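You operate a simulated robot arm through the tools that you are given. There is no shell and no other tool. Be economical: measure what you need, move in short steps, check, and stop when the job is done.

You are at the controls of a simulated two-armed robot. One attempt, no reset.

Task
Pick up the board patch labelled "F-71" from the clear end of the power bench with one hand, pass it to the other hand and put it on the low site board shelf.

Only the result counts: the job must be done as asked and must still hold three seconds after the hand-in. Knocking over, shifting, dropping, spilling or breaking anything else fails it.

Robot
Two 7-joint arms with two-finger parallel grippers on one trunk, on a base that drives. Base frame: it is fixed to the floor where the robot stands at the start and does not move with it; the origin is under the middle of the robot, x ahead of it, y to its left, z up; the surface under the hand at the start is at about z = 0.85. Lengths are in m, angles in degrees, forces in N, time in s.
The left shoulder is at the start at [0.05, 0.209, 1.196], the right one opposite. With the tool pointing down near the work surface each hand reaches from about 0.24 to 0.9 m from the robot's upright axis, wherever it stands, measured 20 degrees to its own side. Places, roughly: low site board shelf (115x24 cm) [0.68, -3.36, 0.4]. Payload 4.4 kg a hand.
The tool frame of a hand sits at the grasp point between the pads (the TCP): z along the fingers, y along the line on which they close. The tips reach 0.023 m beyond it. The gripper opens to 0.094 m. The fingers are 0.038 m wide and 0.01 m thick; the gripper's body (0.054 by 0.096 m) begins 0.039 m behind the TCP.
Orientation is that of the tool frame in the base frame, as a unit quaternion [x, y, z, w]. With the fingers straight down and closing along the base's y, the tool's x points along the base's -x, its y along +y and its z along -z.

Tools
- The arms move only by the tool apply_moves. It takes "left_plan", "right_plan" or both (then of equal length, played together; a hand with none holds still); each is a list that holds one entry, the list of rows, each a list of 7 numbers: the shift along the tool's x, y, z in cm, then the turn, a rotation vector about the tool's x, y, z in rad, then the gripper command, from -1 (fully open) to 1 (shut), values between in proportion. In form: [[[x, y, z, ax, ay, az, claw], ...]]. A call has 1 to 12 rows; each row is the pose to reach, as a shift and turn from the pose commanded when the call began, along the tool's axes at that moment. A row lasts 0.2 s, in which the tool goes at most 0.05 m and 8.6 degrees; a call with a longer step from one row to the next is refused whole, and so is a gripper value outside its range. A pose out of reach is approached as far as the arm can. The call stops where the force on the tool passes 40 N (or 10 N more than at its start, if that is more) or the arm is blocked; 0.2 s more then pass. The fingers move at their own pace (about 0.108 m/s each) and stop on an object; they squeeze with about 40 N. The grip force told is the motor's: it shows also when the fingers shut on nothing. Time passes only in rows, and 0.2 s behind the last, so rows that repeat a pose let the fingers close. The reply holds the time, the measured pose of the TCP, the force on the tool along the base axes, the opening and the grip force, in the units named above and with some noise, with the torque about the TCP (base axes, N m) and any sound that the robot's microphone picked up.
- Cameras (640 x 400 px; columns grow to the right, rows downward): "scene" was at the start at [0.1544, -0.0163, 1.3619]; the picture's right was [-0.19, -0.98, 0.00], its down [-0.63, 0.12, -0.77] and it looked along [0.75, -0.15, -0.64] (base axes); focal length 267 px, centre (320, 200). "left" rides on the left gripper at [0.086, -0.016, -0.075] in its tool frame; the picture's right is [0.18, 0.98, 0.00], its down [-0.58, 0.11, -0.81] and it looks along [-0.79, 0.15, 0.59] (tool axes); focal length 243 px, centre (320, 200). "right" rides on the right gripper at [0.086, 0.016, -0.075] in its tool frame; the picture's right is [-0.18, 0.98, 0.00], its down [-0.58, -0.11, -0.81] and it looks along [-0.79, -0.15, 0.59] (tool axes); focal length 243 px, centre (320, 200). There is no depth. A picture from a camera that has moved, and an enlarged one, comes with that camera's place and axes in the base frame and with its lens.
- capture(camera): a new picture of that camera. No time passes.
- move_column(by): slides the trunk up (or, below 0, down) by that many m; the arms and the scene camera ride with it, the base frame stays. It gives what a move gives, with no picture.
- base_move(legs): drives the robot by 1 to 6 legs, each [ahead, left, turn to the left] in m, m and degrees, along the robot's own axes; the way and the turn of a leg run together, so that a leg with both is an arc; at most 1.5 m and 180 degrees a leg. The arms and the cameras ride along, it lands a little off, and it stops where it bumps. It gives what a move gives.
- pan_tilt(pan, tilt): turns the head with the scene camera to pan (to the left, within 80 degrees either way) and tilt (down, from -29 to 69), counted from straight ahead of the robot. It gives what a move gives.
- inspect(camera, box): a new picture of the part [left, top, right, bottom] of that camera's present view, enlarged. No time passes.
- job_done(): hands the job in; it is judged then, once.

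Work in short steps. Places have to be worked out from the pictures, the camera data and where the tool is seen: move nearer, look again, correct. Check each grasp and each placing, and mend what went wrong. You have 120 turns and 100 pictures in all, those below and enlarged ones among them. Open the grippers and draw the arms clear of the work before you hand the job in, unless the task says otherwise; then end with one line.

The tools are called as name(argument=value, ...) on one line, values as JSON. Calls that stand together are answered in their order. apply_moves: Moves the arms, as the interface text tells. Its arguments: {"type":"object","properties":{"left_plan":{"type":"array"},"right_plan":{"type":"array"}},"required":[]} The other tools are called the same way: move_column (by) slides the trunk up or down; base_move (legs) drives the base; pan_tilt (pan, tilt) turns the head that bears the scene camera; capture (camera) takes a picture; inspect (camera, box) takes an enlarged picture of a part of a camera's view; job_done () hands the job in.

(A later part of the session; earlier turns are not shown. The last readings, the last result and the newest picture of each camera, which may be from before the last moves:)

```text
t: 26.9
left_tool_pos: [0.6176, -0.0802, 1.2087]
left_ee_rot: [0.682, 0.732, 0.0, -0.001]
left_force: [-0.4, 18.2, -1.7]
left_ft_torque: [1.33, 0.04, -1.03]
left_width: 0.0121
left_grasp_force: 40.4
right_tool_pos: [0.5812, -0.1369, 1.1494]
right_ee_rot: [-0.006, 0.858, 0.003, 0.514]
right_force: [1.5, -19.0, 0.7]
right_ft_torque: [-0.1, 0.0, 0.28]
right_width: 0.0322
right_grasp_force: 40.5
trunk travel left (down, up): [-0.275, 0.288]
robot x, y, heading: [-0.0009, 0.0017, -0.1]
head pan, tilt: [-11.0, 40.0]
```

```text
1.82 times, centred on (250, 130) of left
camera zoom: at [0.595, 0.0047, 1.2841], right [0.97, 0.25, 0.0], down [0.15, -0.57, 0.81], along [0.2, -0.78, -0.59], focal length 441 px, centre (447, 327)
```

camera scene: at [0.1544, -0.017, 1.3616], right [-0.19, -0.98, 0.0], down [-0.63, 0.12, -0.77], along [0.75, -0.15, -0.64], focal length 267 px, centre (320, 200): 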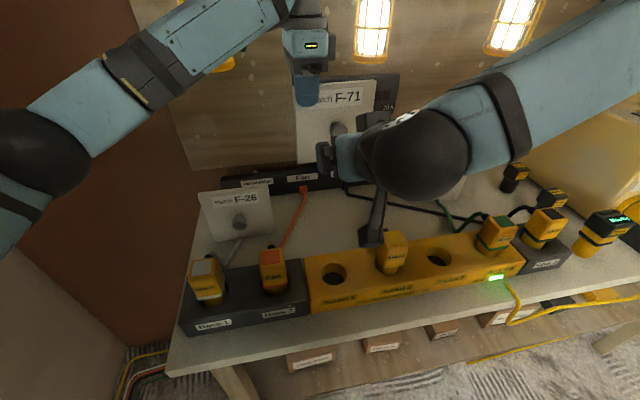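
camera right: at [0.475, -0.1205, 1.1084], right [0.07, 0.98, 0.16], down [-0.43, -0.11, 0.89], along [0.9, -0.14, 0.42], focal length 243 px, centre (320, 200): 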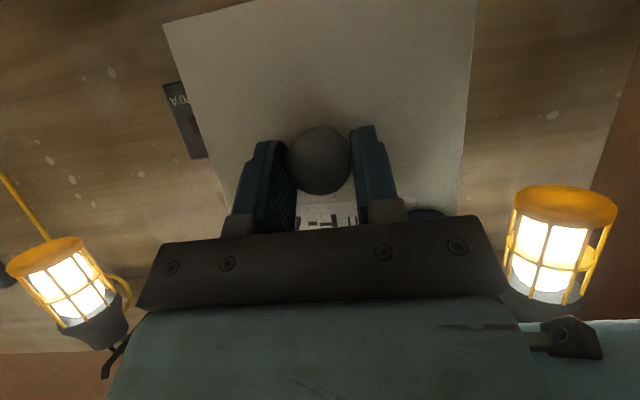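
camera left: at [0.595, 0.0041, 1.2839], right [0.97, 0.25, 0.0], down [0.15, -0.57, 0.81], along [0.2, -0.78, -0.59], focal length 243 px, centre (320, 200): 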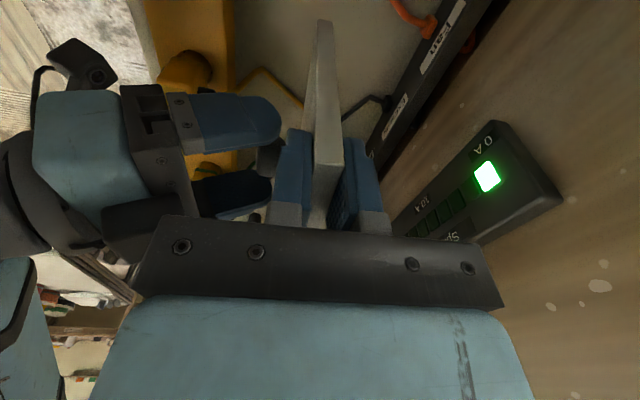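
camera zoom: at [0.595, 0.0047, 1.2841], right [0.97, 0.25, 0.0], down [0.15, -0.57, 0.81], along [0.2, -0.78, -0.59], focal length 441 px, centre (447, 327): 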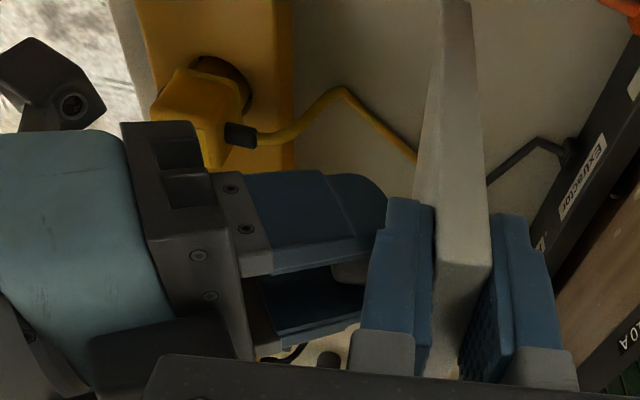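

The right hand holds the knob (3.2 cm, 40 N), with about 18 N sideways strain between the hands. I relieve it by letting the right hand go slightly toward −y.

apply_moves(right_plan=[[[0, -0.15, 0, 0, 0, 0, 1], [0, -0.3, 0, 0, 0, 0, 1]]])

```text
t: 27.5
left_tool_pos: [0.6167, -0.0829, 1.2088]
left_ee_rot: [0.682, 0.731, -0.001, 0.001]
left_force: [1.0, 2.6, -6.3]
left_ft_torque: [0.63, -0.1, -0.58]
left_width: 0.0121
left_grasp_force: 40.8
right_tool_pos: [0.5792, -0.1375, 1.1505]
right_ee_rot: [-0.007, 0.858, 0.003, 0.514]
right_force: [-0.7, -2.4, 4.1]
right_ft_torque: [-0.09, -0.06, 0.54]
right_width: 0.0321
right_grasp_force: 39.5
trunk travel left (down, up): [-0.275, 0.288]
robot x, y, heading: [-0.0021, -0.0055, -0.2]
head pan, tilt: [-11.0, 40.0]
```

Strain is gone. Open the left hand only partly (≈3.5 cm, to spare the right gripper) and check the hold.

apply_moves(left_plan=[[[0, 0, 0, 0, 0, 0, 0.5], [0, 0, 0, 0, 0, 0, 0.3], [0, 0, 0, 0, 0, 0, 0.3]]])

capture(camera="right")

capture(camera="left")

```text
t: 28.3
left_tool_pos: [0.6174, -0.0807, 1.2107]
left_ee_rot: [0.682, 0.731, 0.0, 0.0]
left_force: [0.2, 0.6, -0.2]
left_ft_torque: [0.0, -0.01, 0.0]
left_width: 0.033
left_grasp_force: 0.1
right_tool_pos: [0.5806, -0.1388, 1.1486]
right_ee_rot: [-0.007, 0.858, 0.003, 0.514]
right_force: [0.7, -0.3, 0.4]
right_ft_torque: [-0.01, 0.04, -0.01]
right_width: 0.0315
right_grasp_force: 40.6
trunk travel left (down, up): [-0.275, 0.288]
robot x, y, heading: [-0.0025, 0.0034, 0.3]
head pan, tilt: [-11.0, 40.0]
```

```text
62 pictures are left
camera right: at [0.4746, -0.1234, 1.1075], right [0.07, 0.98, 0.16], down [-0.43, -0.11, 0.89], along [0.9, -0.14, 0.42], focal length 243 px, centre (320, 200)
```

right: 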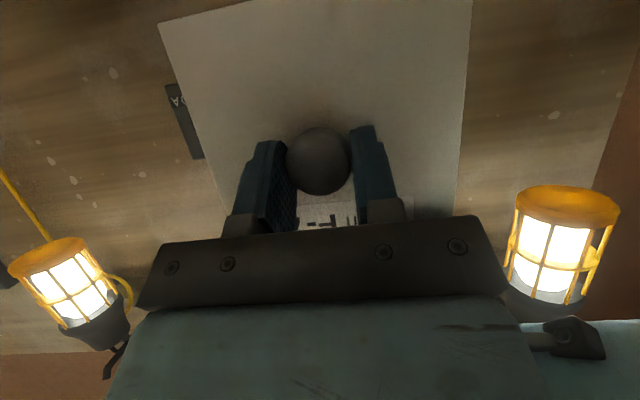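

```text
61 pictures are left
camera left: at [0.5947, 0.0041, 1.2841], right [0.97, 0.25, 0.0], down [0.15, -0.57, 0.81], along [0.2, -0.78, -0.59], focal length 243 px, centre (320, 200)
```

left: 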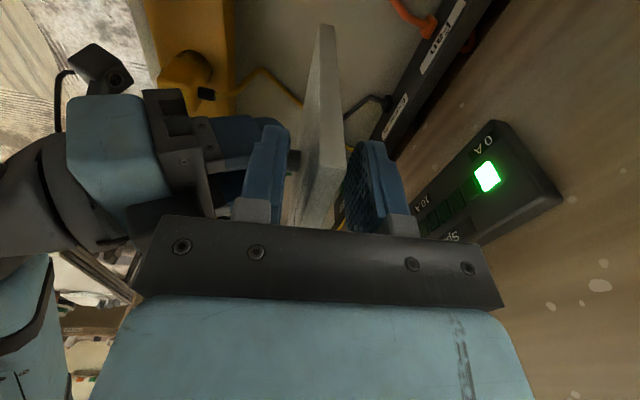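

The right hand alone holds the plate. I slide the left hand out along the plate's edge toward +y.

apply_moves(left_plan=[[[2, 0, 0, 0, 0, 0, 0.3], [4.5, 0, 0, 0, 0, 0, 0.3], [7, 0, 0, 0, 0, 0, 0.3], [9.5, 0, 0, 0, 0, 0, 0.3], [12, 0, 0, 0, 0, 0, 0.3], [14, -1, 0, 0, 0, 0, 0.3]]])

capture(camera="scene")

capture(camera="left")

```text
t: 29.7
left_tool_pos: [0.5965, 0.0577, 1.2118]
left_ee_rot: [0.682, 0.731, 0.0, 0.0]
left_force: [-0.3, 0.5, 0.0]
left_ft_torque: [0.0, -0.02, -0.01]
left_width: 0.033
left_grasp_force: 0.0
right_tool_pos: [0.5814, -0.1371, 1.1503]
right_ee_rot: [-0.006, 0.858, 0.002, 0.514]
right_force: [0.2, -0.6, 0.3]
right_ft_torque: [0.01, 0.08, -0.01]
right_width: 0.0314
right_grasp_force: 40.0
trunk travel left (down, up): [-0.275, 0.288]
robot x, y, heading: [0.0002, -0.004, -0.1]
head pan, tilt: [-11.0, 40.0]
```

```text
60 pictures are left
camera scene: at [0.1541, -0.0154, 1.3617], right [-0.19, -0.98, 0.0], down [-0.63, 0.12, -0.77], along [0.75, -0.15, -0.64], focal length 267 px, centre (320, 200)
```

scene: 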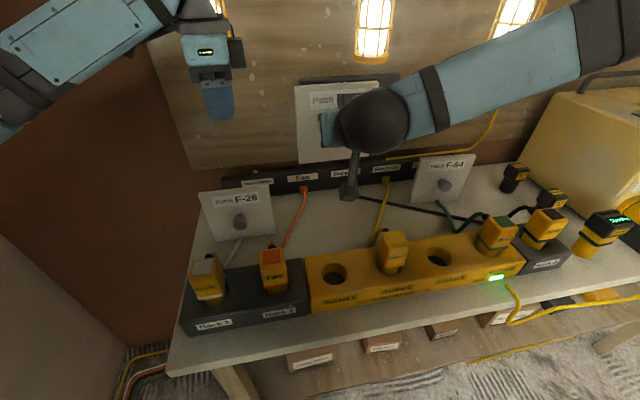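

```text
59 pictures are left
camera left: at [0.5744, 0.1427, 1.2851], right [0.97, 0.25, 0.0], down [0.15, -0.57, 0.81], along [0.2, -0.78, -0.59], focal length 243 px, centre (320, 200)
```

left: 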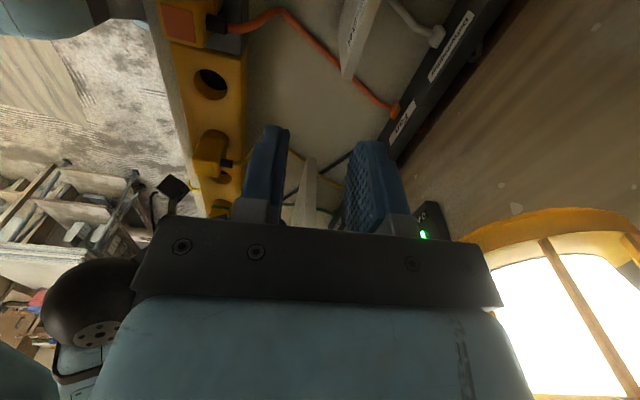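

Handover complete. Before driving I draw both hands in toward the body (plate to x≈0.43, y≈−0.22).

apply_moves(right_plan=[[[1.2, -1.3, -2.2, 0, 0, 0, 1], [2.4, -2.6, -4.4, 0, 0, 0, 1], [3.6, -4, -6.6, 0, 0, 0, 1], [4.8, -5.3, -8.8, 0, 0, 0, 1], [6, -6.6, -11, 0, 0, 0, 1], [7, -8, -13.2, 0, 0, 0, 1]]], left_plan=[[[1, -2.9, 0, 0, 0, 0, 0.3], [2, -5.8, 0, 0, 0, 0, 0.3], [3, -8.7, 0, 0, 0, 0, 0.3], [4, -11.6, 0, 0, 0, 0, 0.3], [5, -14.5, 0, 0, 0, 0, 0.3], [6, -17.4, 0, 0, 0, 0, 0.3]]])

capture(camera="scene")

```text
t: 31.1
left_tool_pos: [0.418, 0.1064, 1.2103]
left_ee_rot: [0.682, 0.731, 0.0, 0.001]
left_force: [-0.2, -0.5, 0.4]
left_ft_torque: [-0.01, -0.02, 0.0]
left_width: 0.0328
left_grasp_force: 0.0
right_tool_pos: [0.4735, -0.21, 1.1566]
right_ee_rot: [-0.006, 0.858, 0.003, 0.514]
right_force: [-1.0, -0.2, -2.4]
right_ft_torque: [0.01, 0.09, 0.01]
right_width: 0.0312
right_grasp_force: 40.0
right hand out of reach, approached as far as the arm can: row 5, 6
trunk travel left (down, up): [-0.275, 0.288]
robot x, y, heading: [-0.0012, 0.0008, -0.0]
head pan, tilt: [-11.0, 40.0]
```

```text
58 pictures are left
camera scene: at [0.1531, -0.0166, 1.3619], right [-0.19, -0.98, 0.0], down [-0.63, 0.12, -0.77], along [0.75, -0.15, -0.64], focal length 267 px, centre (320, 200)
```

scene: 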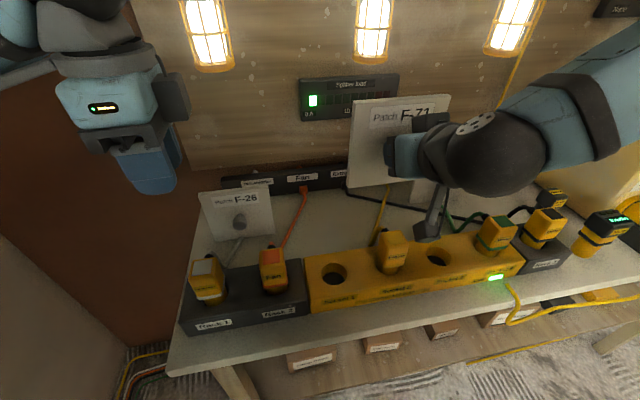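

Now raise the trunk 0.2 m so the plate and arm clear the yellow box and plugs.

move_column(by=0.2)

pan_tilt(pan=-70, tilt=40)

capture(camera="scene")

```text
t: 33.3
left_tool_pos: [0.4202, 0.106, 1.4102]
left_ee_rot: [0.682, 0.731, 0.0, 0.0]
left_force: [0.3, 0.2, 1.3]
left_ft_torque: [-0.03, -0.01, -0.01]
left_width: 0.0332
left_grasp_force: 0.0
right_tool_pos: [0.4738, -0.2113, 1.356]
right_ee_rot: [-0.007, 0.858, 0.003, 0.514]
right_force: [-0.2, -0.6, -2.5]
right_ft_torque: [-0.05, 0.07, 0.01]
right_width: 0.0311
right_grasp_force: 39.9
trunk travel left (down, up): [-0.475, 0.088]
robot x, y, heading: [0.0012, -0.0005, 0.1]
head pan, tilt: [-11.0, 40.0]
```

```text
t: 34.6
left_tool_pos: [0.4196, 0.1059, 1.4088]
left_ee_rot: [0.682, 0.731, 0.0, 0.0]
left_force: [-0.8, 0.2, -0.1]
left_ft_torque: [0.01, 0.01, 0.0]
left_width: 0.0328
left_grasp_force: 0.0
right_tool_pos: [0.4751, -0.2117, 1.3554]
right_ee_rot: [-0.006, 0.859, 0.003, 0.513]
right_force: [-0.4, 0.0, -1.8]
right_ft_torque: [-0.02, 0.1, 0.02]
right_width: 0.0314
right_grasp_force: 39.7
trunk travel left (down, up): [-0.475, 0.088]
robot x, y, heading: [0.0007, 0.0035, 0.2]
head pan, tilt: [-70.0, 40.0]
```

```text
57 pictures are left
camera scene: at [0.1003, -0.0799, 1.5616], right [-0.94, -0.34, 0.0], down [-0.22, 0.6, -0.77], along [0.26, -0.72, -0.64], focal length 267 px, centre (320, 200)
```

scene: 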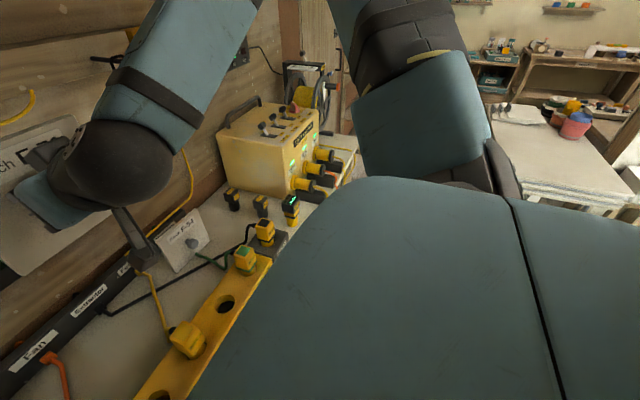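

The yellow distribution box lies below arm height. Back off 0.2 m and step right 0.6 m, then look.

base_move(legs=[[-0.2, 0, 0], [0, -0.6, 0]])

pan_tilt(pan=-80, tilt=25)

capture(camera="scene")

```text
t: 41.6
left_tool_pos: [0.2185, -0.5044, 1.4098]
left_ee_rot: [0.684, 0.73, 0.0, 0.0]
left_force: [0.6, -0.3, 0.3]
left_ft_torque: [0.02, 0.02, -0.01]
left_width: 0.0328
left_grasp_force: 0.1
right_tool_pos: [0.2725, -0.8206, 1.3556]
right_ee_rot: [-0.004, 0.858, 0.002, 0.514]
right_force: [0.6, -0.1, -2.9]
right_ft_torque: [-0.01, 0.1, 0.01]
right_width: 0.0311
right_grasp_force: 40.1
trunk travel left (down, up): [-0.475, 0.088]
robot x, y, heading: [-0.2, -0.6055, -0.2]
head pan, tilt: [-70.0, 40.0]
```

```text
t: 42.3
left_tool_pos: [0.2195, -0.5038, 1.4095]
left_ee_rot: [0.684, 0.73, 0.001, 0.0]
left_force: [-0.7, 0.3, -0.4]
left_ft_torque: [-0.01, 0.02, 0.01]
left_width: 0.0328
left_grasp_force: 0.1
right_tool_pos: [0.2709, -0.8207, 1.3568]
right_ee_rot: [-0.004, 0.858, 0.002, 0.514]
right_force: [-0.4, -0.6, -1.9]
right_ft_torque: [0.01, 0.11, -0.01]
right_width: 0.0314
right_grasp_force: 40.0
trunk travel left (down, up): [-0.475, 0.088]
robot x, y, heading: [-0.2029, -0.6076, -0.3]
head pan, tilt: [-80.0, 25.0]
```

```text
56 pictures are left
camera scene: at [-0.1149, -0.6988, 1.5849], right [-0.99, -0.17, 0.0], down [-0.07, 0.42, -0.91], along [0.15, -0.89, -0.42], focal length 267 px, centre (320, 200)
```

scene: 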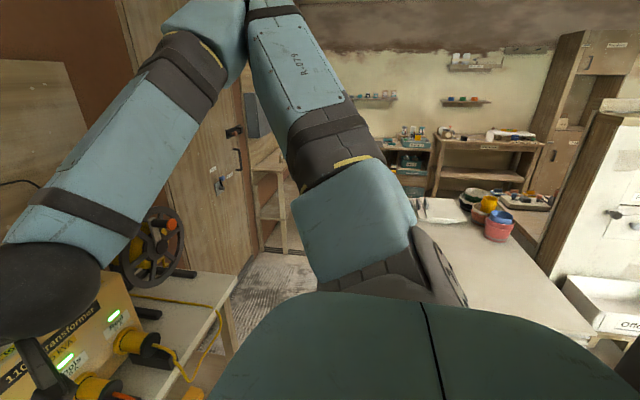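

The reel at y≈−1.3 is nearly as high as the plate, so I stay at x=−0.2 until past it, then come forward away from the table behind.

base_move(legs=[[0, -0.6, 0]])

pan_tilt(pan=-80, tilt=45)

capture(camera="scene")

```text
t: 48.1
left_tool_pos: [0.2163, -1.1011, 1.4099]
left_ee_rot: [0.684, 0.729, 0.0, 0.0]
left_force: [0.2, 0.4, -0.6]
left_ft_torque: [0.01, 0.02, -0.02]
left_width: 0.0329
left_grasp_force: 0.0
right_tool_pos: [0.2697, -1.4188, 1.3553]
right_ee_rot: [-0.004, 0.858, 0.001, 0.513]
right_force: [0.1, -0.5, -2.1]
right_ft_torque: [-0.04, 0.07, 0.01]
right_width: 0.0313
right_grasp_force: 40.1
trunk travel left (down, up): [-0.475, 0.088]
robot x, y, heading: [-0.2059, -1.206, -0.2]
head pan, tilt: [-80.0, 25.0]
```

```text
t: 48.9
left_tool_pos: [0.2168, -1.102, 1.4094]
left_ee_rot: [0.684, 0.73, -0.001, 0.0]
left_force: [0.0, 1.1, -0.1]
left_ft_torque: [0.02, 0.02, 0.0]
left_width: 0.033
left_grasp_force: 0.0
right_tool_pos: [0.2694, -1.4189, 1.3565]
right_ee_rot: [-0.005, 0.858, 0.002, 0.514]
right_force: [-0.4, 0.3, -2.1]
right_ft_torque: [0.02, 0.07, 0.02]
right_width: 0.0312
right_grasp_force: 40.5
trunk travel left (down, up): [-0.475, 0.088]
robot x, y, heading: [-0.2082, -1.2088, -0.2]
head pan, tilt: [-80.0, 45.0]
```

```text
55 pictures are left
camera scene: at [-0.1198, -1.2855, 1.5545], right [-0.99, -0.17, 0.0], down [-0.12, 0.7, -0.71], along [0.12, -0.7, -0.71], focal length 267 px, centre (320, 200)
```

scene: 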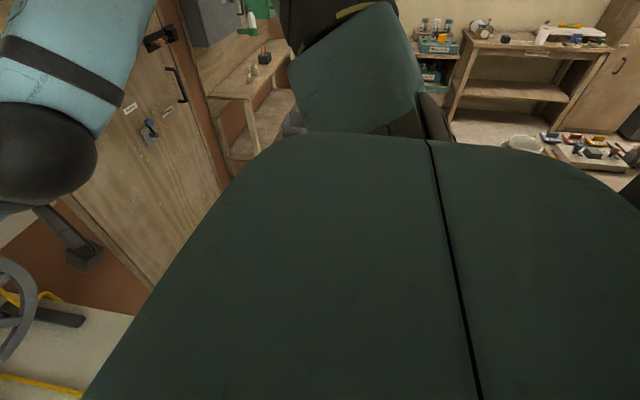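

I'm past the reel with the right hand. From the first panned view the table behind has its nearest corner at about (−0.38, −2.2), so I go right 0.35 m, then diagonally forward to x≈0.1.

base_move(legs=[[0, -0.35, 0], [0.3, -0.3, 0]])

pan_tilt(pan=-45, tilt=35)

capture(camera="scene")

```text
t: 50.7
left_tool_pos: [0.2173, -1.2073, 1.4104]
left_ee_rot: [0.686, 0.727, 0.002, -0.001]
left_force: [0.5, -0.2, 0.7]
left_ft_torque: [0.03, 0.02, -0.04]
left_width: 0.0328
left_grasp_force: 0.0
right_tool_pos: [0.2677, -1.5252, 1.3548]
right_ee_rot: [0.0, 0.858, 0.001, 0.514]
right_force: [0.5, 0.2, -1.5]
right_ft_torque: [0.02, 0.1, -0.01]
right_width: 0.0315
right_grasp_force: 40.1
trunk travel left (down, up): [-0.475, 0.088]
robot x, y, heading: [-0.2025, -1.3037, -0.6]
head pan, tilt: [-80.0, 45.0]
stopped in leg 1: the robot was blocked; the commanded pose is now the measured one
```

```text
t: 51.7
left_tool_pos: [0.2173, -1.2037, 1.4104]
left_ee_rot: [0.686, 0.727, 0.0, 0.0]
left_force: [-0.4, -0.4, -0.2]
left_ft_torque: [0.02, 0.03, -0.02]
left_width: 0.033
left_grasp_force: 0.0
right_tool_pos: [0.2687, -1.5217, 1.357]
right_ee_rot: [-0.002, 0.859, 0.0, 0.513]
right_force: [0.3, -0.1, -2.3]
right_ft_torque: [0.0, 0.12, -0.01]
right_width: 0.0316
right_grasp_force: 40.2
trunk travel left (down, up): [-0.475, 0.088]
robot x, y, heading: [-0.203, -1.3066, -0.6]
head pan, tilt: [-45.0, 35.0]
```

```text
54 pictures are left
camera scene: at [-0.0712, -1.3688, 1.5692], right [-0.72, -0.7, 0.0], down [-0.4, 0.41, -0.82], along [0.57, -0.59, -0.57], focal length 267 px, centre (320, 200)
```

scene: 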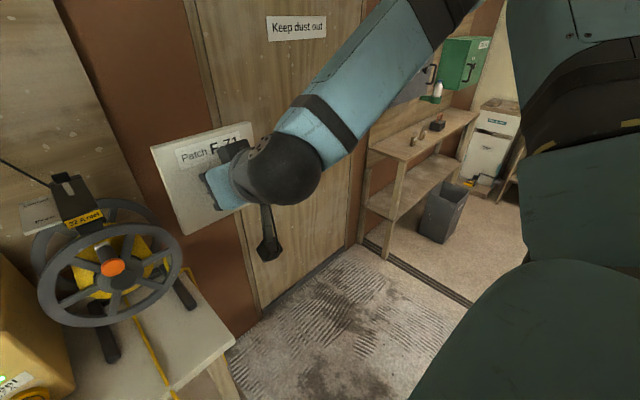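

Blocked, probably by the table behind on the right. I back out 4 cm to the left, raise the trunk a bit more for reel clearance, and then go forward 0.17 (bench front edge x≈0.33).

base_move(legs=[[0, 0.04, 0.4]])

move_column(by=0.085)

base_move(legs=[[0.18, 0, 0]])

pan_tilt(pan=-80, tilt=30)

capture(camera="scene")

```text
t: 52.8
left_tool_pos: [0.2168, -1.1645, 1.41]
left_ee_rot: [0.684, 0.729, 0.001, -0.001]
left_force: [0.8, 0.6, -0.2]
left_ft_torque: [0.01, -0.01, 0.0]
left_width: 0.033
left_grasp_force: 0.1
right_tool_pos: [0.2697, -1.4805, 1.3555]
right_ee_rot: [-0.003, 0.858, 0.002, 0.513]
right_force: [0.2, 0.5, -2.1]
right_ft_torque: [-0.01, 0.07, 0.01]
right_width: 0.0315
right_grasp_force: 40.1
trunk travel left (down, up): [-0.475, 0.088]
robot x, y, heading: [-0.2026, -1.2649, -0.4]
head pan, tilt: [-45.0, 35.0]
```

```text
t: 54.0
left_tool_pos: [0.2174, -1.1635, 1.4952]
left_ee_rot: [0.684, 0.729, 0.0, 0.001]
left_force: [0.1, -0.8, 0.3]
left_ft_torque: [0.01, -0.04, -0.01]
left_width: 0.0328
left_grasp_force: 0.0
right_tool_pos: [0.271, -1.4794, 1.4403]
right_ee_rot: [-0.003, 0.859, 0.001, 0.513]
right_force: [-0.3, 0.3, -2.2]
right_ft_torque: [0.02, 0.06, 0.0]
right_width: 0.0313
right_grasp_force: 40.2
trunk travel left (down, up): [-0.56, 0.003]
robot x, y, heading: [-0.2045, -1.2652, -0.3]
head pan, tilt: [-45.0, 35.0]
```

```text
t: 55.5
left_tool_pos: [0.3944, -1.1642, 1.4974]
left_ee_rot: [0.684, 0.729, 0.001, 0.001]
left_force: [-0.8, 0.3, 0.4]
left_ft_torque: [0.01, -0.06, 0.01]
left_width: 0.033
left_grasp_force: 0.2
right_tool_pos: [0.4475, -1.4814, 1.4419]
right_ee_rot: [-0.004, 0.856, 0.001, 0.516]
right_force: [0.2, -0.5, -1.8]
right_ft_torque: [-0.01, 0.05, 0.02]
right_width: 0.0313
right_grasp_force: 40.0
trunk travel left (down, up): [-0.56, 0.003]
robot x, y, heading: [-0.0204, -1.2653, -0.1]
head pan, tilt: [-45.0, 35.0]
```

```text
t: 56.5
left_tool_pos: [0.3975, -1.1637, 1.4942]
left_ee_rot: [0.685, 0.729, -0.001, 0.0]
left_force: [-0.9, -0.4, 0.0]
left_ft_torque: [-0.01, 0.01, -0.01]
left_width: 0.0327
left_grasp_force: 0.0
right_tool_pos: [0.4508, -1.4811, 1.4406]
right_ee_rot: [-0.004, 0.858, 0.001, 0.514]
right_force: [0.3, -0.9, -1.7]
right_ft_torque: [-0.01, 0.05, -0.02]
right_width: 0.0313
right_grasp_force: 40.4
trunk travel left (down, up): [-0.56, 0.003]
robot x, y, heading: [-0.0228, -1.2686, -0.4]
head pan, tilt: [-80.0, 30.0]
```

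```text
53 pictures are left
camera scene: at [0.064, -1.3565, 1.662], right [-0.99, -0.17, 0.0], down [-0.08, 0.49, -0.87], along [0.15, -0.85, -0.5], focal length 267 px, centre (320, 200)
```

scene: 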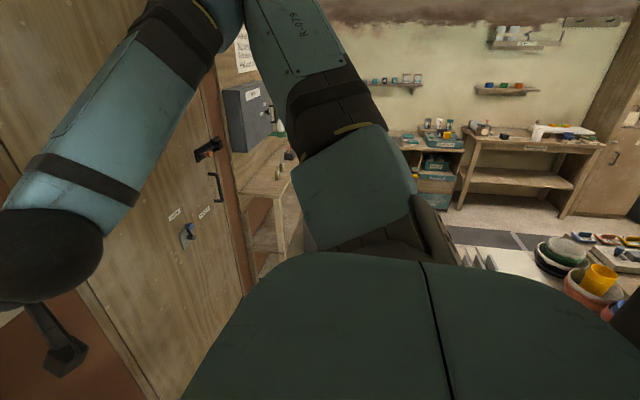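

Table's far corner appears near (−0.37, −2.4). I continue right at x≈0 in a short step.

base_move(legs=[[0.02, 0, 0.3], [0, -0.4, 0]])

```text
t: 61.0
left_tool_pos: [0.4167, -1.564, 1.4955]
left_ee_rot: [0.681, 0.732, 0.0, 0.0]
left_force: [-0.4, 0.6, -0.1]
left_ft_torque: [0.02, -0.01, -0.01]
left_width: 0.0328
left_grasp_force: 0.1
right_tool_pos: [0.4741, -1.8804, 1.4407]
right_ee_rot: [-0.009, 0.858, 0.004, 0.514]
right_force: [0.8, -0.7, -2.0]
right_ft_torque: [0.03, 0.06, -0.01]
right_width: 0.0311
right_grasp_force: 39.7
trunk travel left (down, up): [-0.56, 0.003]
robot x, y, heading: [-0.0023, -1.6749, 0.2]
head pan, tilt: [-80.0, 30.0]
```

Clear. Right 0.2, then forward 0.1 and right 0.3, then look at the shelf.

base_move(legs=[[0, -0.2, 0], [0.1, -0.1, 0], [0, -0.2, 0]])

pan_tilt(pan=-45, tilt=35)

capture(camera="scene")

```text
t: 66.5
left_tool_pos: [0.5197, -2.0647, 1.4959]
left_ee_rot: [0.682, 0.731, 0.0, -0.001]
left_force: [0.7, 0.9, -0.2]
left_ft_torque: [0.01, -0.02, -0.01]
left_width: 0.0329
left_grasp_force: 0.0
right_tool_pos: [0.5745, -2.381, 1.4408]
right_ee_rot: [-0.007, 0.858, 0.003, 0.513]
right_force: [0.0, -0.7, -1.8]
right_ft_torque: [0.02, 0.06, -0.03]
right_width: 0.0313
right_grasp_force: 40.1
trunk travel left (down, up): [-0.56, 0.003]
robot x, y, heading: [0.0997, -2.1699, 0.2]
head pan, tilt: [-80.0, 30.0]
```

```text
t: 67.5
left_tool_pos: [0.5198, -2.0656, 1.4949]
left_ee_rot: [0.682, 0.732, 0.0, 0.0]
left_force: [-0.3, 0.5, 0.0]
left_ft_torque: [0.03, 0.02, 0.01]
left_width: 0.0328
left_grasp_force: 0.1
right_tool_pos: [0.5739, -2.3826, 1.4422]
right_ee_rot: [-0.007, 0.858, 0.003, 0.513]
right_force: [-0.6, -0.5, -2.2]
right_ft_torque: [0.02, 0.08, 0.02]
right_width: 0.0314
right_grasp_force: 40.0
trunk travel left (down, up): [-0.56, 0.003]
robot x, y, heading: [0.0964, -2.1697, 0.2]
head pan, tilt: [-45.0, 35.0]
```

```text
52 pictures are left
camera scene: at [0.2334, -2.2345, 1.6542], right [-0.71, -0.71, 0.0], down [-0.41, 0.41, -0.82], along [0.58, -0.58, -0.57], focal length 267 px, centre (320, 200)
```

scene: 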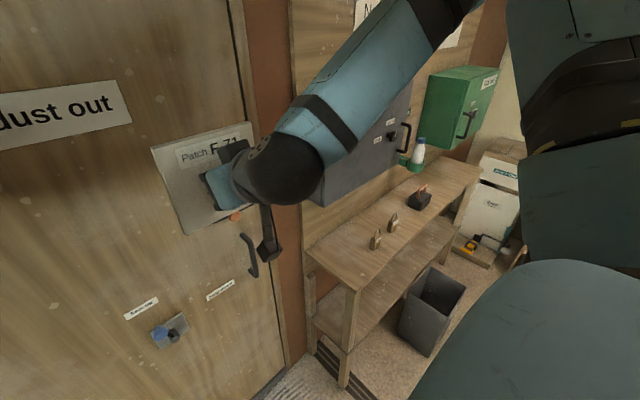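

The low shelf is empty; a bin stands in front of its middle. I zoom to measure shelf and bin.

inspect(camera="scene", box=[290, 150, 500, 400])

```text
1.60 times, centred on (395, 275) of scene
camera zoom: at [0.2334, -2.2345, 1.6542], right [-0.71, -0.71, 0.0], down [-0.41, 0.41, -0.82], along [0.58, -0.58, -0.57], focal length 427 px, centre (200, 80)
```

zoom: 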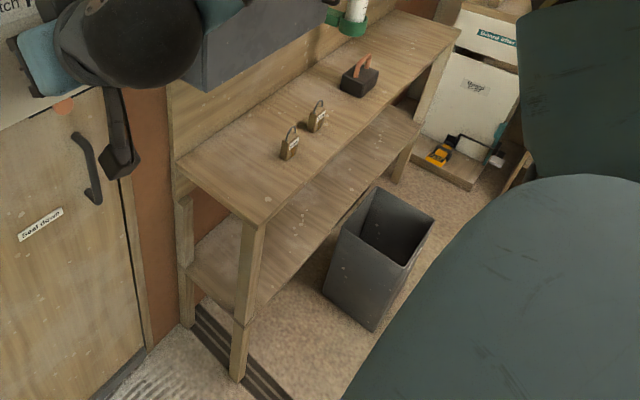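

Shelf spans y≈−2.75…−3.95, front x≈0.56; upper board at z≈0.87; bin at y≈−3.23…−3.5. I'll place at y≈−2.97. I lower the trunk here, in front of the door, where there is free room.

move_column(by=-0.3)

apply_moves(left_plan=[[[1.5, -2.2, 0, 0, 0, -0.1, 0.3], [3, -4.4, 0, 0, 0, -0.2, 0.3], [4.5, -6.6, 0, 0, 0, -0.3, 0.3], [6, -8.8, 0, 0, 0, -0.4, 0.3], [7.5, -10, 0, 0, 0, -0.5, 0.3], [9, -11, 0, 0, 0, -0.6, 0.3], [10.5, -12, 0, 0, 0, -0.7, 0.3], [12, -12, 0, 0, 0, -0.8, 0.3]]])

capture(camera="scene")

```text
t: 70.5
left_tool_pos: [0.5194, -2.0652, 1.1949]
left_ee_rot: [0.682, 0.732, 0.0, 0.0]
left_force: [0.1, 0.3, 0.6]
left_ft_torque: [-0.01, -0.01, 0.03]
left_width: 0.033
left_grasp_force: 0.1
right_tool_pos: [0.5746, -2.3825, 1.1411]
right_ee_rot: [-0.006, 0.858, 0.003, 0.514]
right_force: [0.4, -1.2, -2.2]
right_ft_torque: [0.01, 0.05, 0.01]
right_width: 0.0312
right_grasp_force: 40.2
trunk travel left (down, up): [-0.26, 0.303]
robot x, y, heading: [0.097, -2.1721, 0.2]
head pan, tilt: [-45.0, 35.0]
```

```text
t: 72.3
left_tool_pos: [0.3899, -1.9544, 1.1933]
left_ee_rot: [0.342, 0.94, -0.001, 0.0]
left_force: [0.3, 0.3, -0.3]
left_ft_torque: [0.01, 0.0, 0.02]
left_width: 0.0328
left_grasp_force: 0.0
right_tool_pos: [0.5744, -2.3814, 1.1413]
right_ee_rot: [-0.007, 0.858, 0.003, 0.514]
right_force: [-0.4, -0.2, -2.6]
right_ft_torque: [-0.03, 0.11, -0.03]
right_width: 0.0313
right_grasp_force: 39.9
trunk travel left (down, up): [-0.26, 0.303]
robot x, y, heading: [0.0989, -2.1717, 0.2]
head pan, tilt: [-45.0, 35.0]
```

```text
50 pictures are left
camera scene: at [0.2333, -2.2337, 1.3543], right [-0.71, -0.71, 0.0], down [-0.41, 0.4, -0.82], along [0.58, -0.58, -0.57], focal length 267 px, centre (320, 200)
```

scene: 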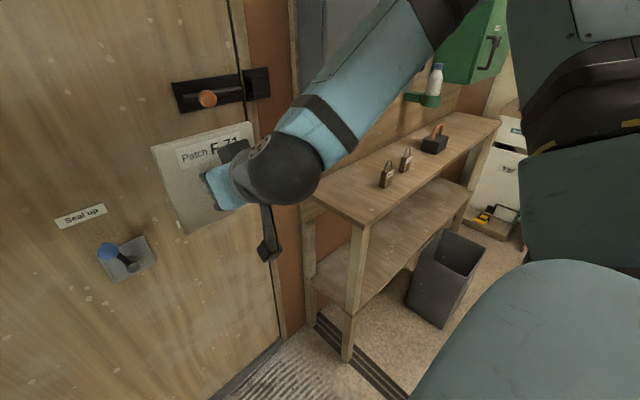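

Lower the trunk the remaining 0.255 m.

move_column(by=-0.255)

apply_moves(right_plan=[[[3.5, 0, 1.5, 0, 0, 0, 1], [7, 0, 3, 0, 0, 0, 1], [10.5, 0, 4.5, 0, 0, 0, 1], [14, 0, 6, 0, 0, 0, 1], [17.5, 0, 7.2, 0, 0, 0, 1], [21, 0, 8.2, 0, 0, 0, 1]]])

capture(camera="scene")

```text
t: 74.9
left_tool_pos: [0.3915, -1.9545, 0.9385]
left_ee_rot: [0.342, 0.94, 0.001, 0.0]
left_force: [0.0, 0.6, 0.1]
left_ft_torque: [-0.01, 0.0, 0.0]
left_width: 0.0328
left_grasp_force: 0.1
right_tool_pos: [0.5751, -2.3836, 0.886]
right_ee_rot: [-0.006, 0.858, 0.002, 0.514]
right_force: [0.8, -0.4, -2.0]
right_ft_torque: [-0.02, 0.11, -0.03]
right_width: 0.0313
right_grasp_force: 39.7
trunk travel left (down, up): [-0.005, 0.558]
robot x, y, heading: [0.0958, -2.174, 0.2]
head pan, tilt: [-45.0, 35.0]
```

```text
t: 76.3
left_tool_pos: [0.3902, -1.9539, 0.9381]
left_ee_rot: [0.343, 0.939, 0.0, 0.0]
left_force: [0.5, 0.0, -0.5]
left_ft_torque: [0.0, 0.01, -0.03]
left_width: 0.0329
left_grasp_force: 0.1
right_tool_pos: [0.5668, -2.3623, 0.7343]
right_ee_rot: [-0.004, 0.86, -0.001, 0.511]
right_force: [0.1, 0.4, -1.8]
right_ft_torque: [0.02, 0.12, 0.03]
right_width: 0.0313
right_grasp_force: 39.4
right hand out of reach, approached as far as the arm can: row 1, 2, 4, 5, 6
trunk travel left (down, up): [-0.005, 0.558]
robot x, y, heading: [0.1028, -2.1781, 0.2]
head pan, tilt: [-45.0, 35.0]
```

```text
49 pictures are left
camera scene: at [0.233, -2.2344, 1.0994], right [-0.71, -0.71, 0.0], down [-0.41, 0.41, -0.82], along [0.58, -0.58, -0.57], focal length 267 px, centre (320, 200)
```

scene: 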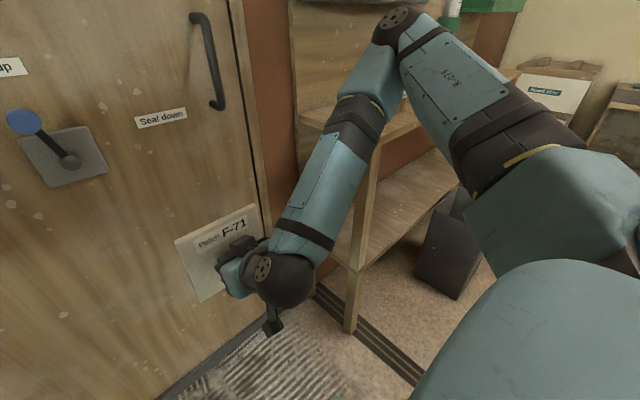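

The low, forward-pitched pose is reachable only with the hand further out. I'll do that from further back: the table behind ends at y≈−2.42, so past that I can back off. First back to x≈−0.02, then right, with the plate staying in front of the shelf front (0.56).

base_move(legs=[[-0.12, 0, 0], [0, -0.25, 0]])

capture(camera="scene")

```text
t: 79.9
left_tool_pos: [0.2713, -2.2012, 0.939]
left_ee_rot: [0.343, 0.939, -0.001, 0.0]
left_force: [0.1, -0.2, -0.1]
left_ft_torque: [0.02, 0.0, 0.03]
left_width: 0.033
left_grasp_force: 0.0
right_tool_pos: [0.4478, -2.6091, 0.735]
right_ee_rot: [-0.003, 0.861, -0.001, 0.509]
right_force: [0.1, 0.3, -2.5]
right_ft_torque: [-0.01, 0.07, 0.02]
right_width: 0.0314
right_grasp_force: 40.2
trunk travel left (down, up): [-0.005, 0.558]
robot x, y, heading: [-0.0201, -2.421, -0.0]
head pan, tilt: [-45.0, 35.0]
```

```text
48 pictures are left
camera scene: at [0.1143, -2.4808, 1.0992], right [-0.71, -0.71, 0.0], down [-0.41, 0.41, -0.82], along [0.58, -0.58, -0.57], focal length 267 px, centre (320, 200)
```

scene: 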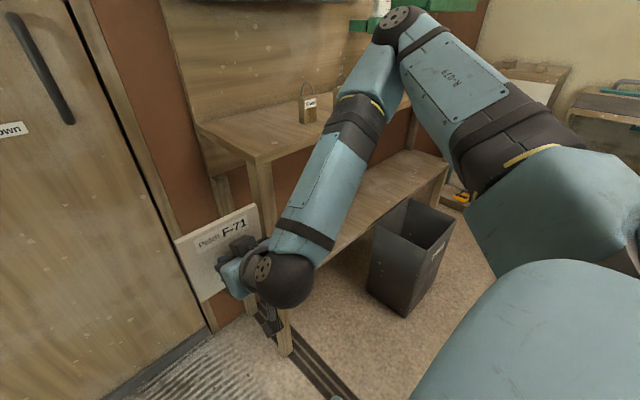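

Clear so far. Continue right 0.33, then back 0.12.

base_move(legs=[[0, -0.33, 0], [-0.12, 0, 0]])

capture(camera="scene")

```text
t: 84.3
left_tool_pos: [0.1501, -2.5339, 0.9373]
left_ee_rot: [0.344, 0.939, 0.0, 0.001]
left_force: [-0.3, -0.3, 0.3]
left_ft_torque: [0.03, -0.02, -0.01]
left_width: 0.0328
left_grasp_force: 0.0
right_tool_pos: [0.3252, -2.9426, 0.7352]
right_ee_rot: [-0.004, 0.859, -0.001, 0.511]
right_force: [0.3, -0.2, -2.2]
right_ft_torque: [0.01, 0.05, 0.0]
right_width: 0.0311
right_grasp_force: 40.2
trunk travel left (down, up): [-0.005, 0.558]
robot x, y, heading: [-0.144, -2.7553, -0.1]
head pan, tilt: [-45.0, 35.0]
```

```text
47 pictures are left
camera scene: at [-0.0076, -2.8145, 1.0993], right [-0.71, -0.71, 0.0], down [-0.41, 0.41, -0.82], along [0.58, -0.58, -0.57], focal length 267 px, centre (320, 200)
```

scene: 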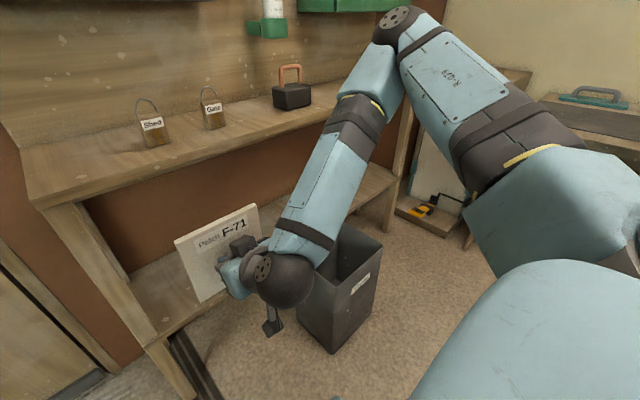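

Now extend the right hand forward and down to about (0.475, −2.94, 0.51), still in front of the shelf edge.

apply_moves(right_plan=[[[1.8, 0, 3.5, 0, 0, 0, 1], [3.7, 0, 7, 0, 0, 0, 1], [5.6, 0, 10.4, 0, 0, 0, 1], [7.4, 0, 13.8, 0, 0, 0, 1], [9.3, 0, 17.3, 0, 0, 0, 1], [11.2, 0, 20.8, 0, 0, 0, 1], [13, 0, 24, 0, 0, 0, 1]]])

capture(camera="scene")

capture(camera="right")

```text
t: 85.9
left_tool_pos: [0.1507, -2.5346, 0.9381]
left_ee_rot: [0.344, 0.939, -0.001, 0.001]
left_force: [0.0, 0.0, -0.1]
left_ft_torque: [-0.01, -0.02, 0.05]
left_width: 0.0328
left_grasp_force: 0.0
right_tool_pos: [0.4344, -2.9597, 0.7127]
right_ee_rot: [-0.002, 0.863, -0.003, 0.505]
right_force: [0.3, 0.1, -2.4]
right_ft_torque: [0.03, 0.12, 0.0]
right_width: 0.0311
right_grasp_force: 39.9
right hand out of reach, approached as far as the arm can: row 1, 2, 3, 4, 5, 6, 7
trunk travel left (down, up): [-0.005, 0.558]
robot x, y, heading: [-0.1411, -2.7537, -0.0]
head pan, tilt: [-45.0, 35.0]
```

```text
46 pictures are left
camera scene: at [-0.007, -2.8146, 1.0992], right [-0.71, -0.71, 0.0], down [-0.41, 0.41, -0.82], along [0.58, -0.58, -0.57], focal length 267 px, centre (320, 200)
```

scene: 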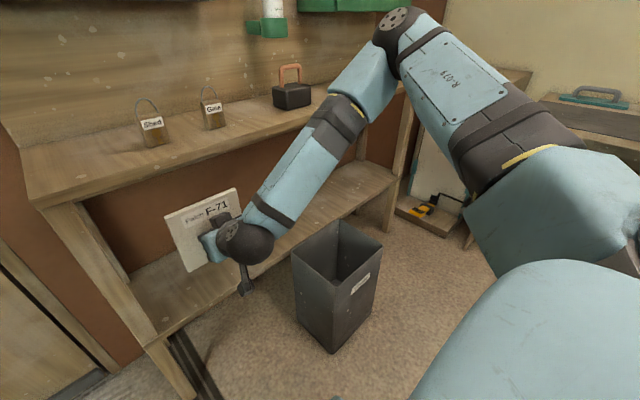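

```text
45 pictures are left
camera right: at [0.3289, -2.9435, 0.6735], right [0.09, 0.98, 0.15], down [-0.42, -0.1, 0.9], along [0.9, -0.14, 0.4], focal length 243 px, centre (320, 200)
```

right: 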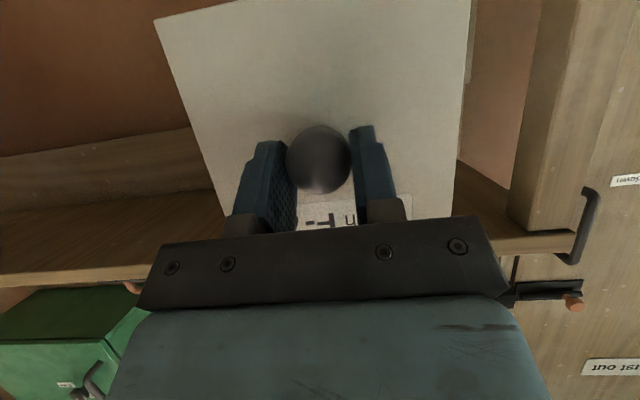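

The wrist limit stops it; with the arm stretched further ahead the hand pitch becomes easy. I move right 0.13 and back 0.2 (past the table's end) so I can stretch out in front of the shelf.

base_move(legs=[[0, -0.13, 0], [-0.2, 0, 0]])

apply_moves(right_plan=[[[-0.5, 0, 3, 0, 0, 0, 1], [-0.5, 0, 6.5, 0, 0, 0, 1], [-0.3, 0, 10, 0, 0, 0, 1], [0, 0, 13.5, 0, 0, 0, 1], [0, 0, 17, 0, 0, 0, 1]]])

capture(camera="scene")

```text
t: 88.9
left_tool_pos: [-0.0457, -2.666, 0.9386]
left_ee_rot: [0.345, 0.939, 0.0, -0.001]
left_force: [0.6, -0.2, -0.4]
left_ft_torque: [0.0, 0.0, -0.04]
left_width: 0.0328
left_grasp_force: 0.0
right_tool_pos: [0.2381, -3.0943, 0.7129]
right_ee_rot: [0.0, 0.863, -0.005, 0.506]
right_force: [-0.4, -0.8, -1.9]
right_ft_torque: [0.0, 0.04, 0.0]
right_width: 0.0314
right_grasp_force: 40.1
trunk travel left (down, up): [-0.005, 0.558]
robot x, y, heading: [-0.3405, -2.8806, -0.4]
head pan, tilt: [-45.0, 35.0]
```

```text
t: 90.1
left_tool_pos: [-0.0447, -2.6648, 0.9393]
left_ee_rot: [0.345, 0.938, -0.001, 0.0]
left_force: [0.7, -0.2, -0.5]
left_ft_torque: [-0.01, -0.01, 0.03]
left_width: 0.0327
left_grasp_force: 0.1
right_tool_pos: [0.3333, -3.1367, 0.7026]
right_ee_rot: [0.001, 0.864, -0.007, 0.503]
right_force: [0.0, -0.3, -1.9]
right_ft_torque: [0.02, 0.05, 0.03]
right_width: 0.0313
right_grasp_force: 39.8
right hand out of reach, approached as far as the arm can: row 1, 2, 3, 4, 5
trunk travel left (down, up): [-0.005, 0.558]
robot x, y, heading: [-0.3375, -2.8796, -0.1]
head pan, tilt: [-45.0, 35.0]
```

```text
44 pictures are left
camera scene: at [-0.2045, -2.9446, 1.0992], right [-0.71, -0.7, 0.0], down [-0.4, 0.41, -0.82], along [0.58, -0.58, -0.57], focal length 267 px, centre (320, 200)
```

scene: 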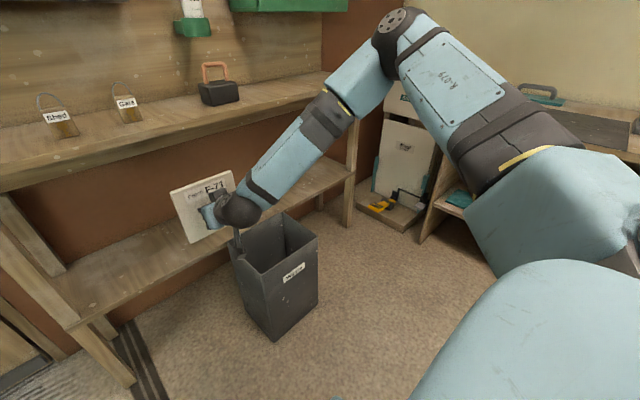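

Reach is limited by the present pitch. I test pitching the hand 25° further down while lowering.

apply_moves(right_plan=[[[1.5, 0, 1, 0, 0.09, 0, 1], [3, 0, 2, 0, 0.18, 0, 1], [4.5, 0, 3, 0, 0.27, 0, 1], [6, 0, 4, 0, 0.36, 0, 1], [7.5, 0, 5, 0, 0.44, 0, 1], [9, 0, 6, 0, 0.44, 0, 1], [11, 0, 7, 0, 0.44, 0, 1], [13, 0, 8, 0, 0.44, 0, 1]]])

capture(camera="scene")

```text
t: 91.9
left_tool_pos: [-0.0446, -2.6651, 0.9383]
left_ee_rot: [0.346, 0.938, 0.0, 0.0]
left_force: [-0.4, 1.4, 0.2]
left_ft_torque: [-0.03, -0.01, -0.02]
left_width: 0.0329
left_grasp_force: 0.0
right_tool_pos: [0.3071, -3.1815, 0.6245]
right_ee_rot: [0.002, 0.952, -0.004, 0.305]
right_force: [0.3, -0.4, -1.4]
right_ft_torque: [0.01, 0.08, 0.0]
right_width: 0.0312
right_grasp_force: 40.2
right hand out of reach, approached as far as the arm can: row 1, 2, 3, 4, 5, 6, 7, 8
trunk travel left (down, up): [-0.005, 0.558]
robot x, y, heading: [-0.3347, -2.8835, -0.1]
head pan, tilt: [-45.0, 35.0]
```

```text
43 pictures are left
camera scene: at [-0.2043, -2.9447, 1.0992], right [-0.71, -0.7, 0.0], down [-0.4, 0.41, -0.82], along [0.58, -0.58, -0.57], focal length 267 px, centre (320, 200)
```

scene: 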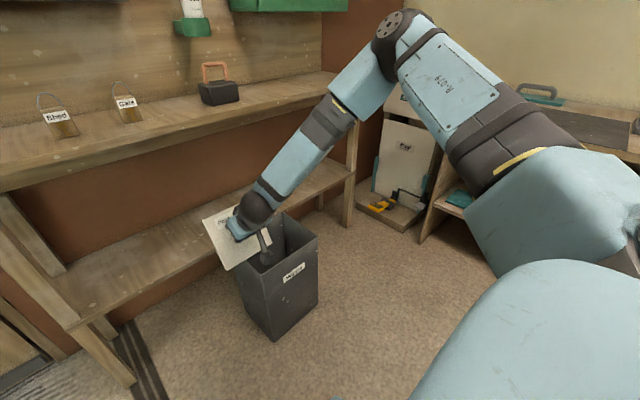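

The upper arm stays up and out, so the arm is in a poor configuration. I go up and back to the forward pitch, then try stretching the arm out nearly straight at shoulder height before lowering.

apply_moves(right_plan=[[[-2.4, 0.6, -2.2, 0, -0.06, 0, 1], [-4.8, 1.2, -4.4, 0, -0.12, 0, 1], [-7.2, 1.8, -6.6, 0, -0.18, 0, 1], [-9.6, 2.4, -8.8, 0, -0.24, 0, 1], [-12, 3, -11, 0, -0.3, 0, 1], [-14.4, 3.6, -13.2, 0, -0.36, 0, 1], [-16.6, 4.2, -15.4, 0, -0.42, 0, 1], [-18.6, 5, -17.4, 0, -0.46, 0, 1]]])

apply_moves(right_plan=[[[-1, 0, 2, 0, 0, 0, 1], [-2, 0, 4, 0, 0, 0, 1], [-3, 0, 6, 0, 0, 0, 1], [-4, 0, 8, 0, 0, 0, 1], [-5, 0, 10, 0, 0, 0, 1]]])

capture(camera="scene")

```text
t: 93.7
left_tool_pos: [-0.0441, -2.6648, 0.9382]
left_ee_rot: [0.345, 0.939, 0.0, -0.001]
left_force: [-0.5, 0.0, -0.8]
left_ft_torque: [0.01, -0.04, 0.0]
left_width: 0.033
left_grasp_force: 0.0
right_tool_pos: [0.3555, -3.1311, 0.8742]
right_ee_rot: [-0.001, 0.858, -0.005, 0.514]
right_force: [0.6, 0.0, -2.8]
right_ft_torque: [-0.01, 0.07, 0.0]
right_width: 0.0313
right_grasp_force: 40.5
trunk travel left (down, up): [-0.005, 0.558]
robot x, y, heading: [-0.3384, -2.8824, -0.2]
head pan, tilt: [-45.0, 35.0]
```

```text
t: 94.9
left_tool_pos: [-0.0451, -2.6652, 0.9381]
left_ee_rot: [0.346, 0.938, 0.0, 0.0]
left_force: [-0.1, -0.1, -0.4]
left_ft_torque: [-0.01, -0.02, -0.02]
left_width: 0.0328
left_grasp_force: 0.1
right_tool_pos: [0.466, -3.1321, 0.8708]
right_ee_rot: [0.0, 0.858, -0.004, 0.513]
right_force: [-0.2, -0.3, -2.9]
right_ft_torque: [0.01, 0.11, -0.02]
right_width: 0.0314
right_grasp_force: 40.2
trunk travel left (down, up): [-0.005, 0.558]
robot x, y, heading: [-0.336, -2.8852, -0.1]
head pan, tilt: [-45.0, 35.0]
```

```text
42 pictures are left
camera scene: at [-0.2039, -2.9448, 1.0991], right [-0.71, -0.7, 0.0], down [-0.4, 0.41, -0.82], along [0.58, -0.58, -0.57], focal length 267 px, centre (320, 200)
```

scene: 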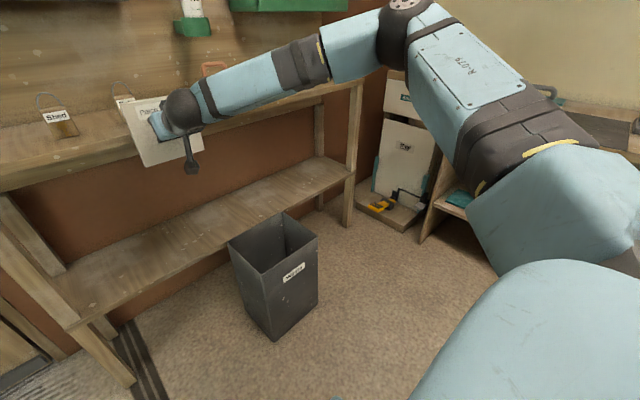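

No reach complaint when stretched out. Now lower vertically in small steps.

apply_moves(right_plan=[[[2.6, 0.3, 1.4, 0, 0, 0, 1], [5.2, 0.6, 2.8, 0, 0, 0, 1], [7.9, 0.9, 4.3, 0, 0, 0, 1], [10.5, 1.2, 5.7, 0, 0, 0, 1], [13.1, 1.5, 7.1, 0, 0, 0, 1], [15.8, 1.8, 8.6, 0, 0, 0, 1]]])

capture(camera="scene")

```text
t: 96.3
left_tool_pos: [-0.045, -2.6643, 0.9384]
left_ee_rot: [0.345, 0.939, 0.0, 0.0]
left_force: [0.5, 0.1, -0.7]
left_ft_torque: [0.02, 0.03, -0.04]
left_width: 0.0329
left_grasp_force: 0.0
right_tool_pos: [0.4172, -3.1591, 0.7444]
right_ee_rot: [0.001, 0.858, -0.005, 0.514]
right_force: [0.0, 0.4, -2.0]
right_ft_torque: [-0.02, 0.05, 0.03]
right_width: 0.0312
right_grasp_force: 39.8
right hand out of reach, approached as far as the arm can: row 1, 2, 3, 4, 5, 6
trunk travel left (down, up): [-0.005, 0.558]
robot x, y, heading: [-0.3365, -2.8796, -0.0]
head pan, tilt: [-45.0, 35.0]
```

```text
41 pictures are left
camera scene: at [-0.2042, -2.9448, 1.0992], right [-0.71, -0.7, 0.0], down [-0.4, 0.41, -0.82], along [0.58, -0.58, -0.57], focal length 267 px, centre (320, 200)
```

scene: 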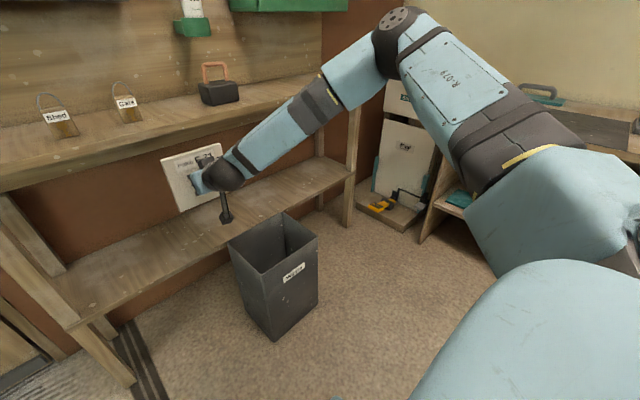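

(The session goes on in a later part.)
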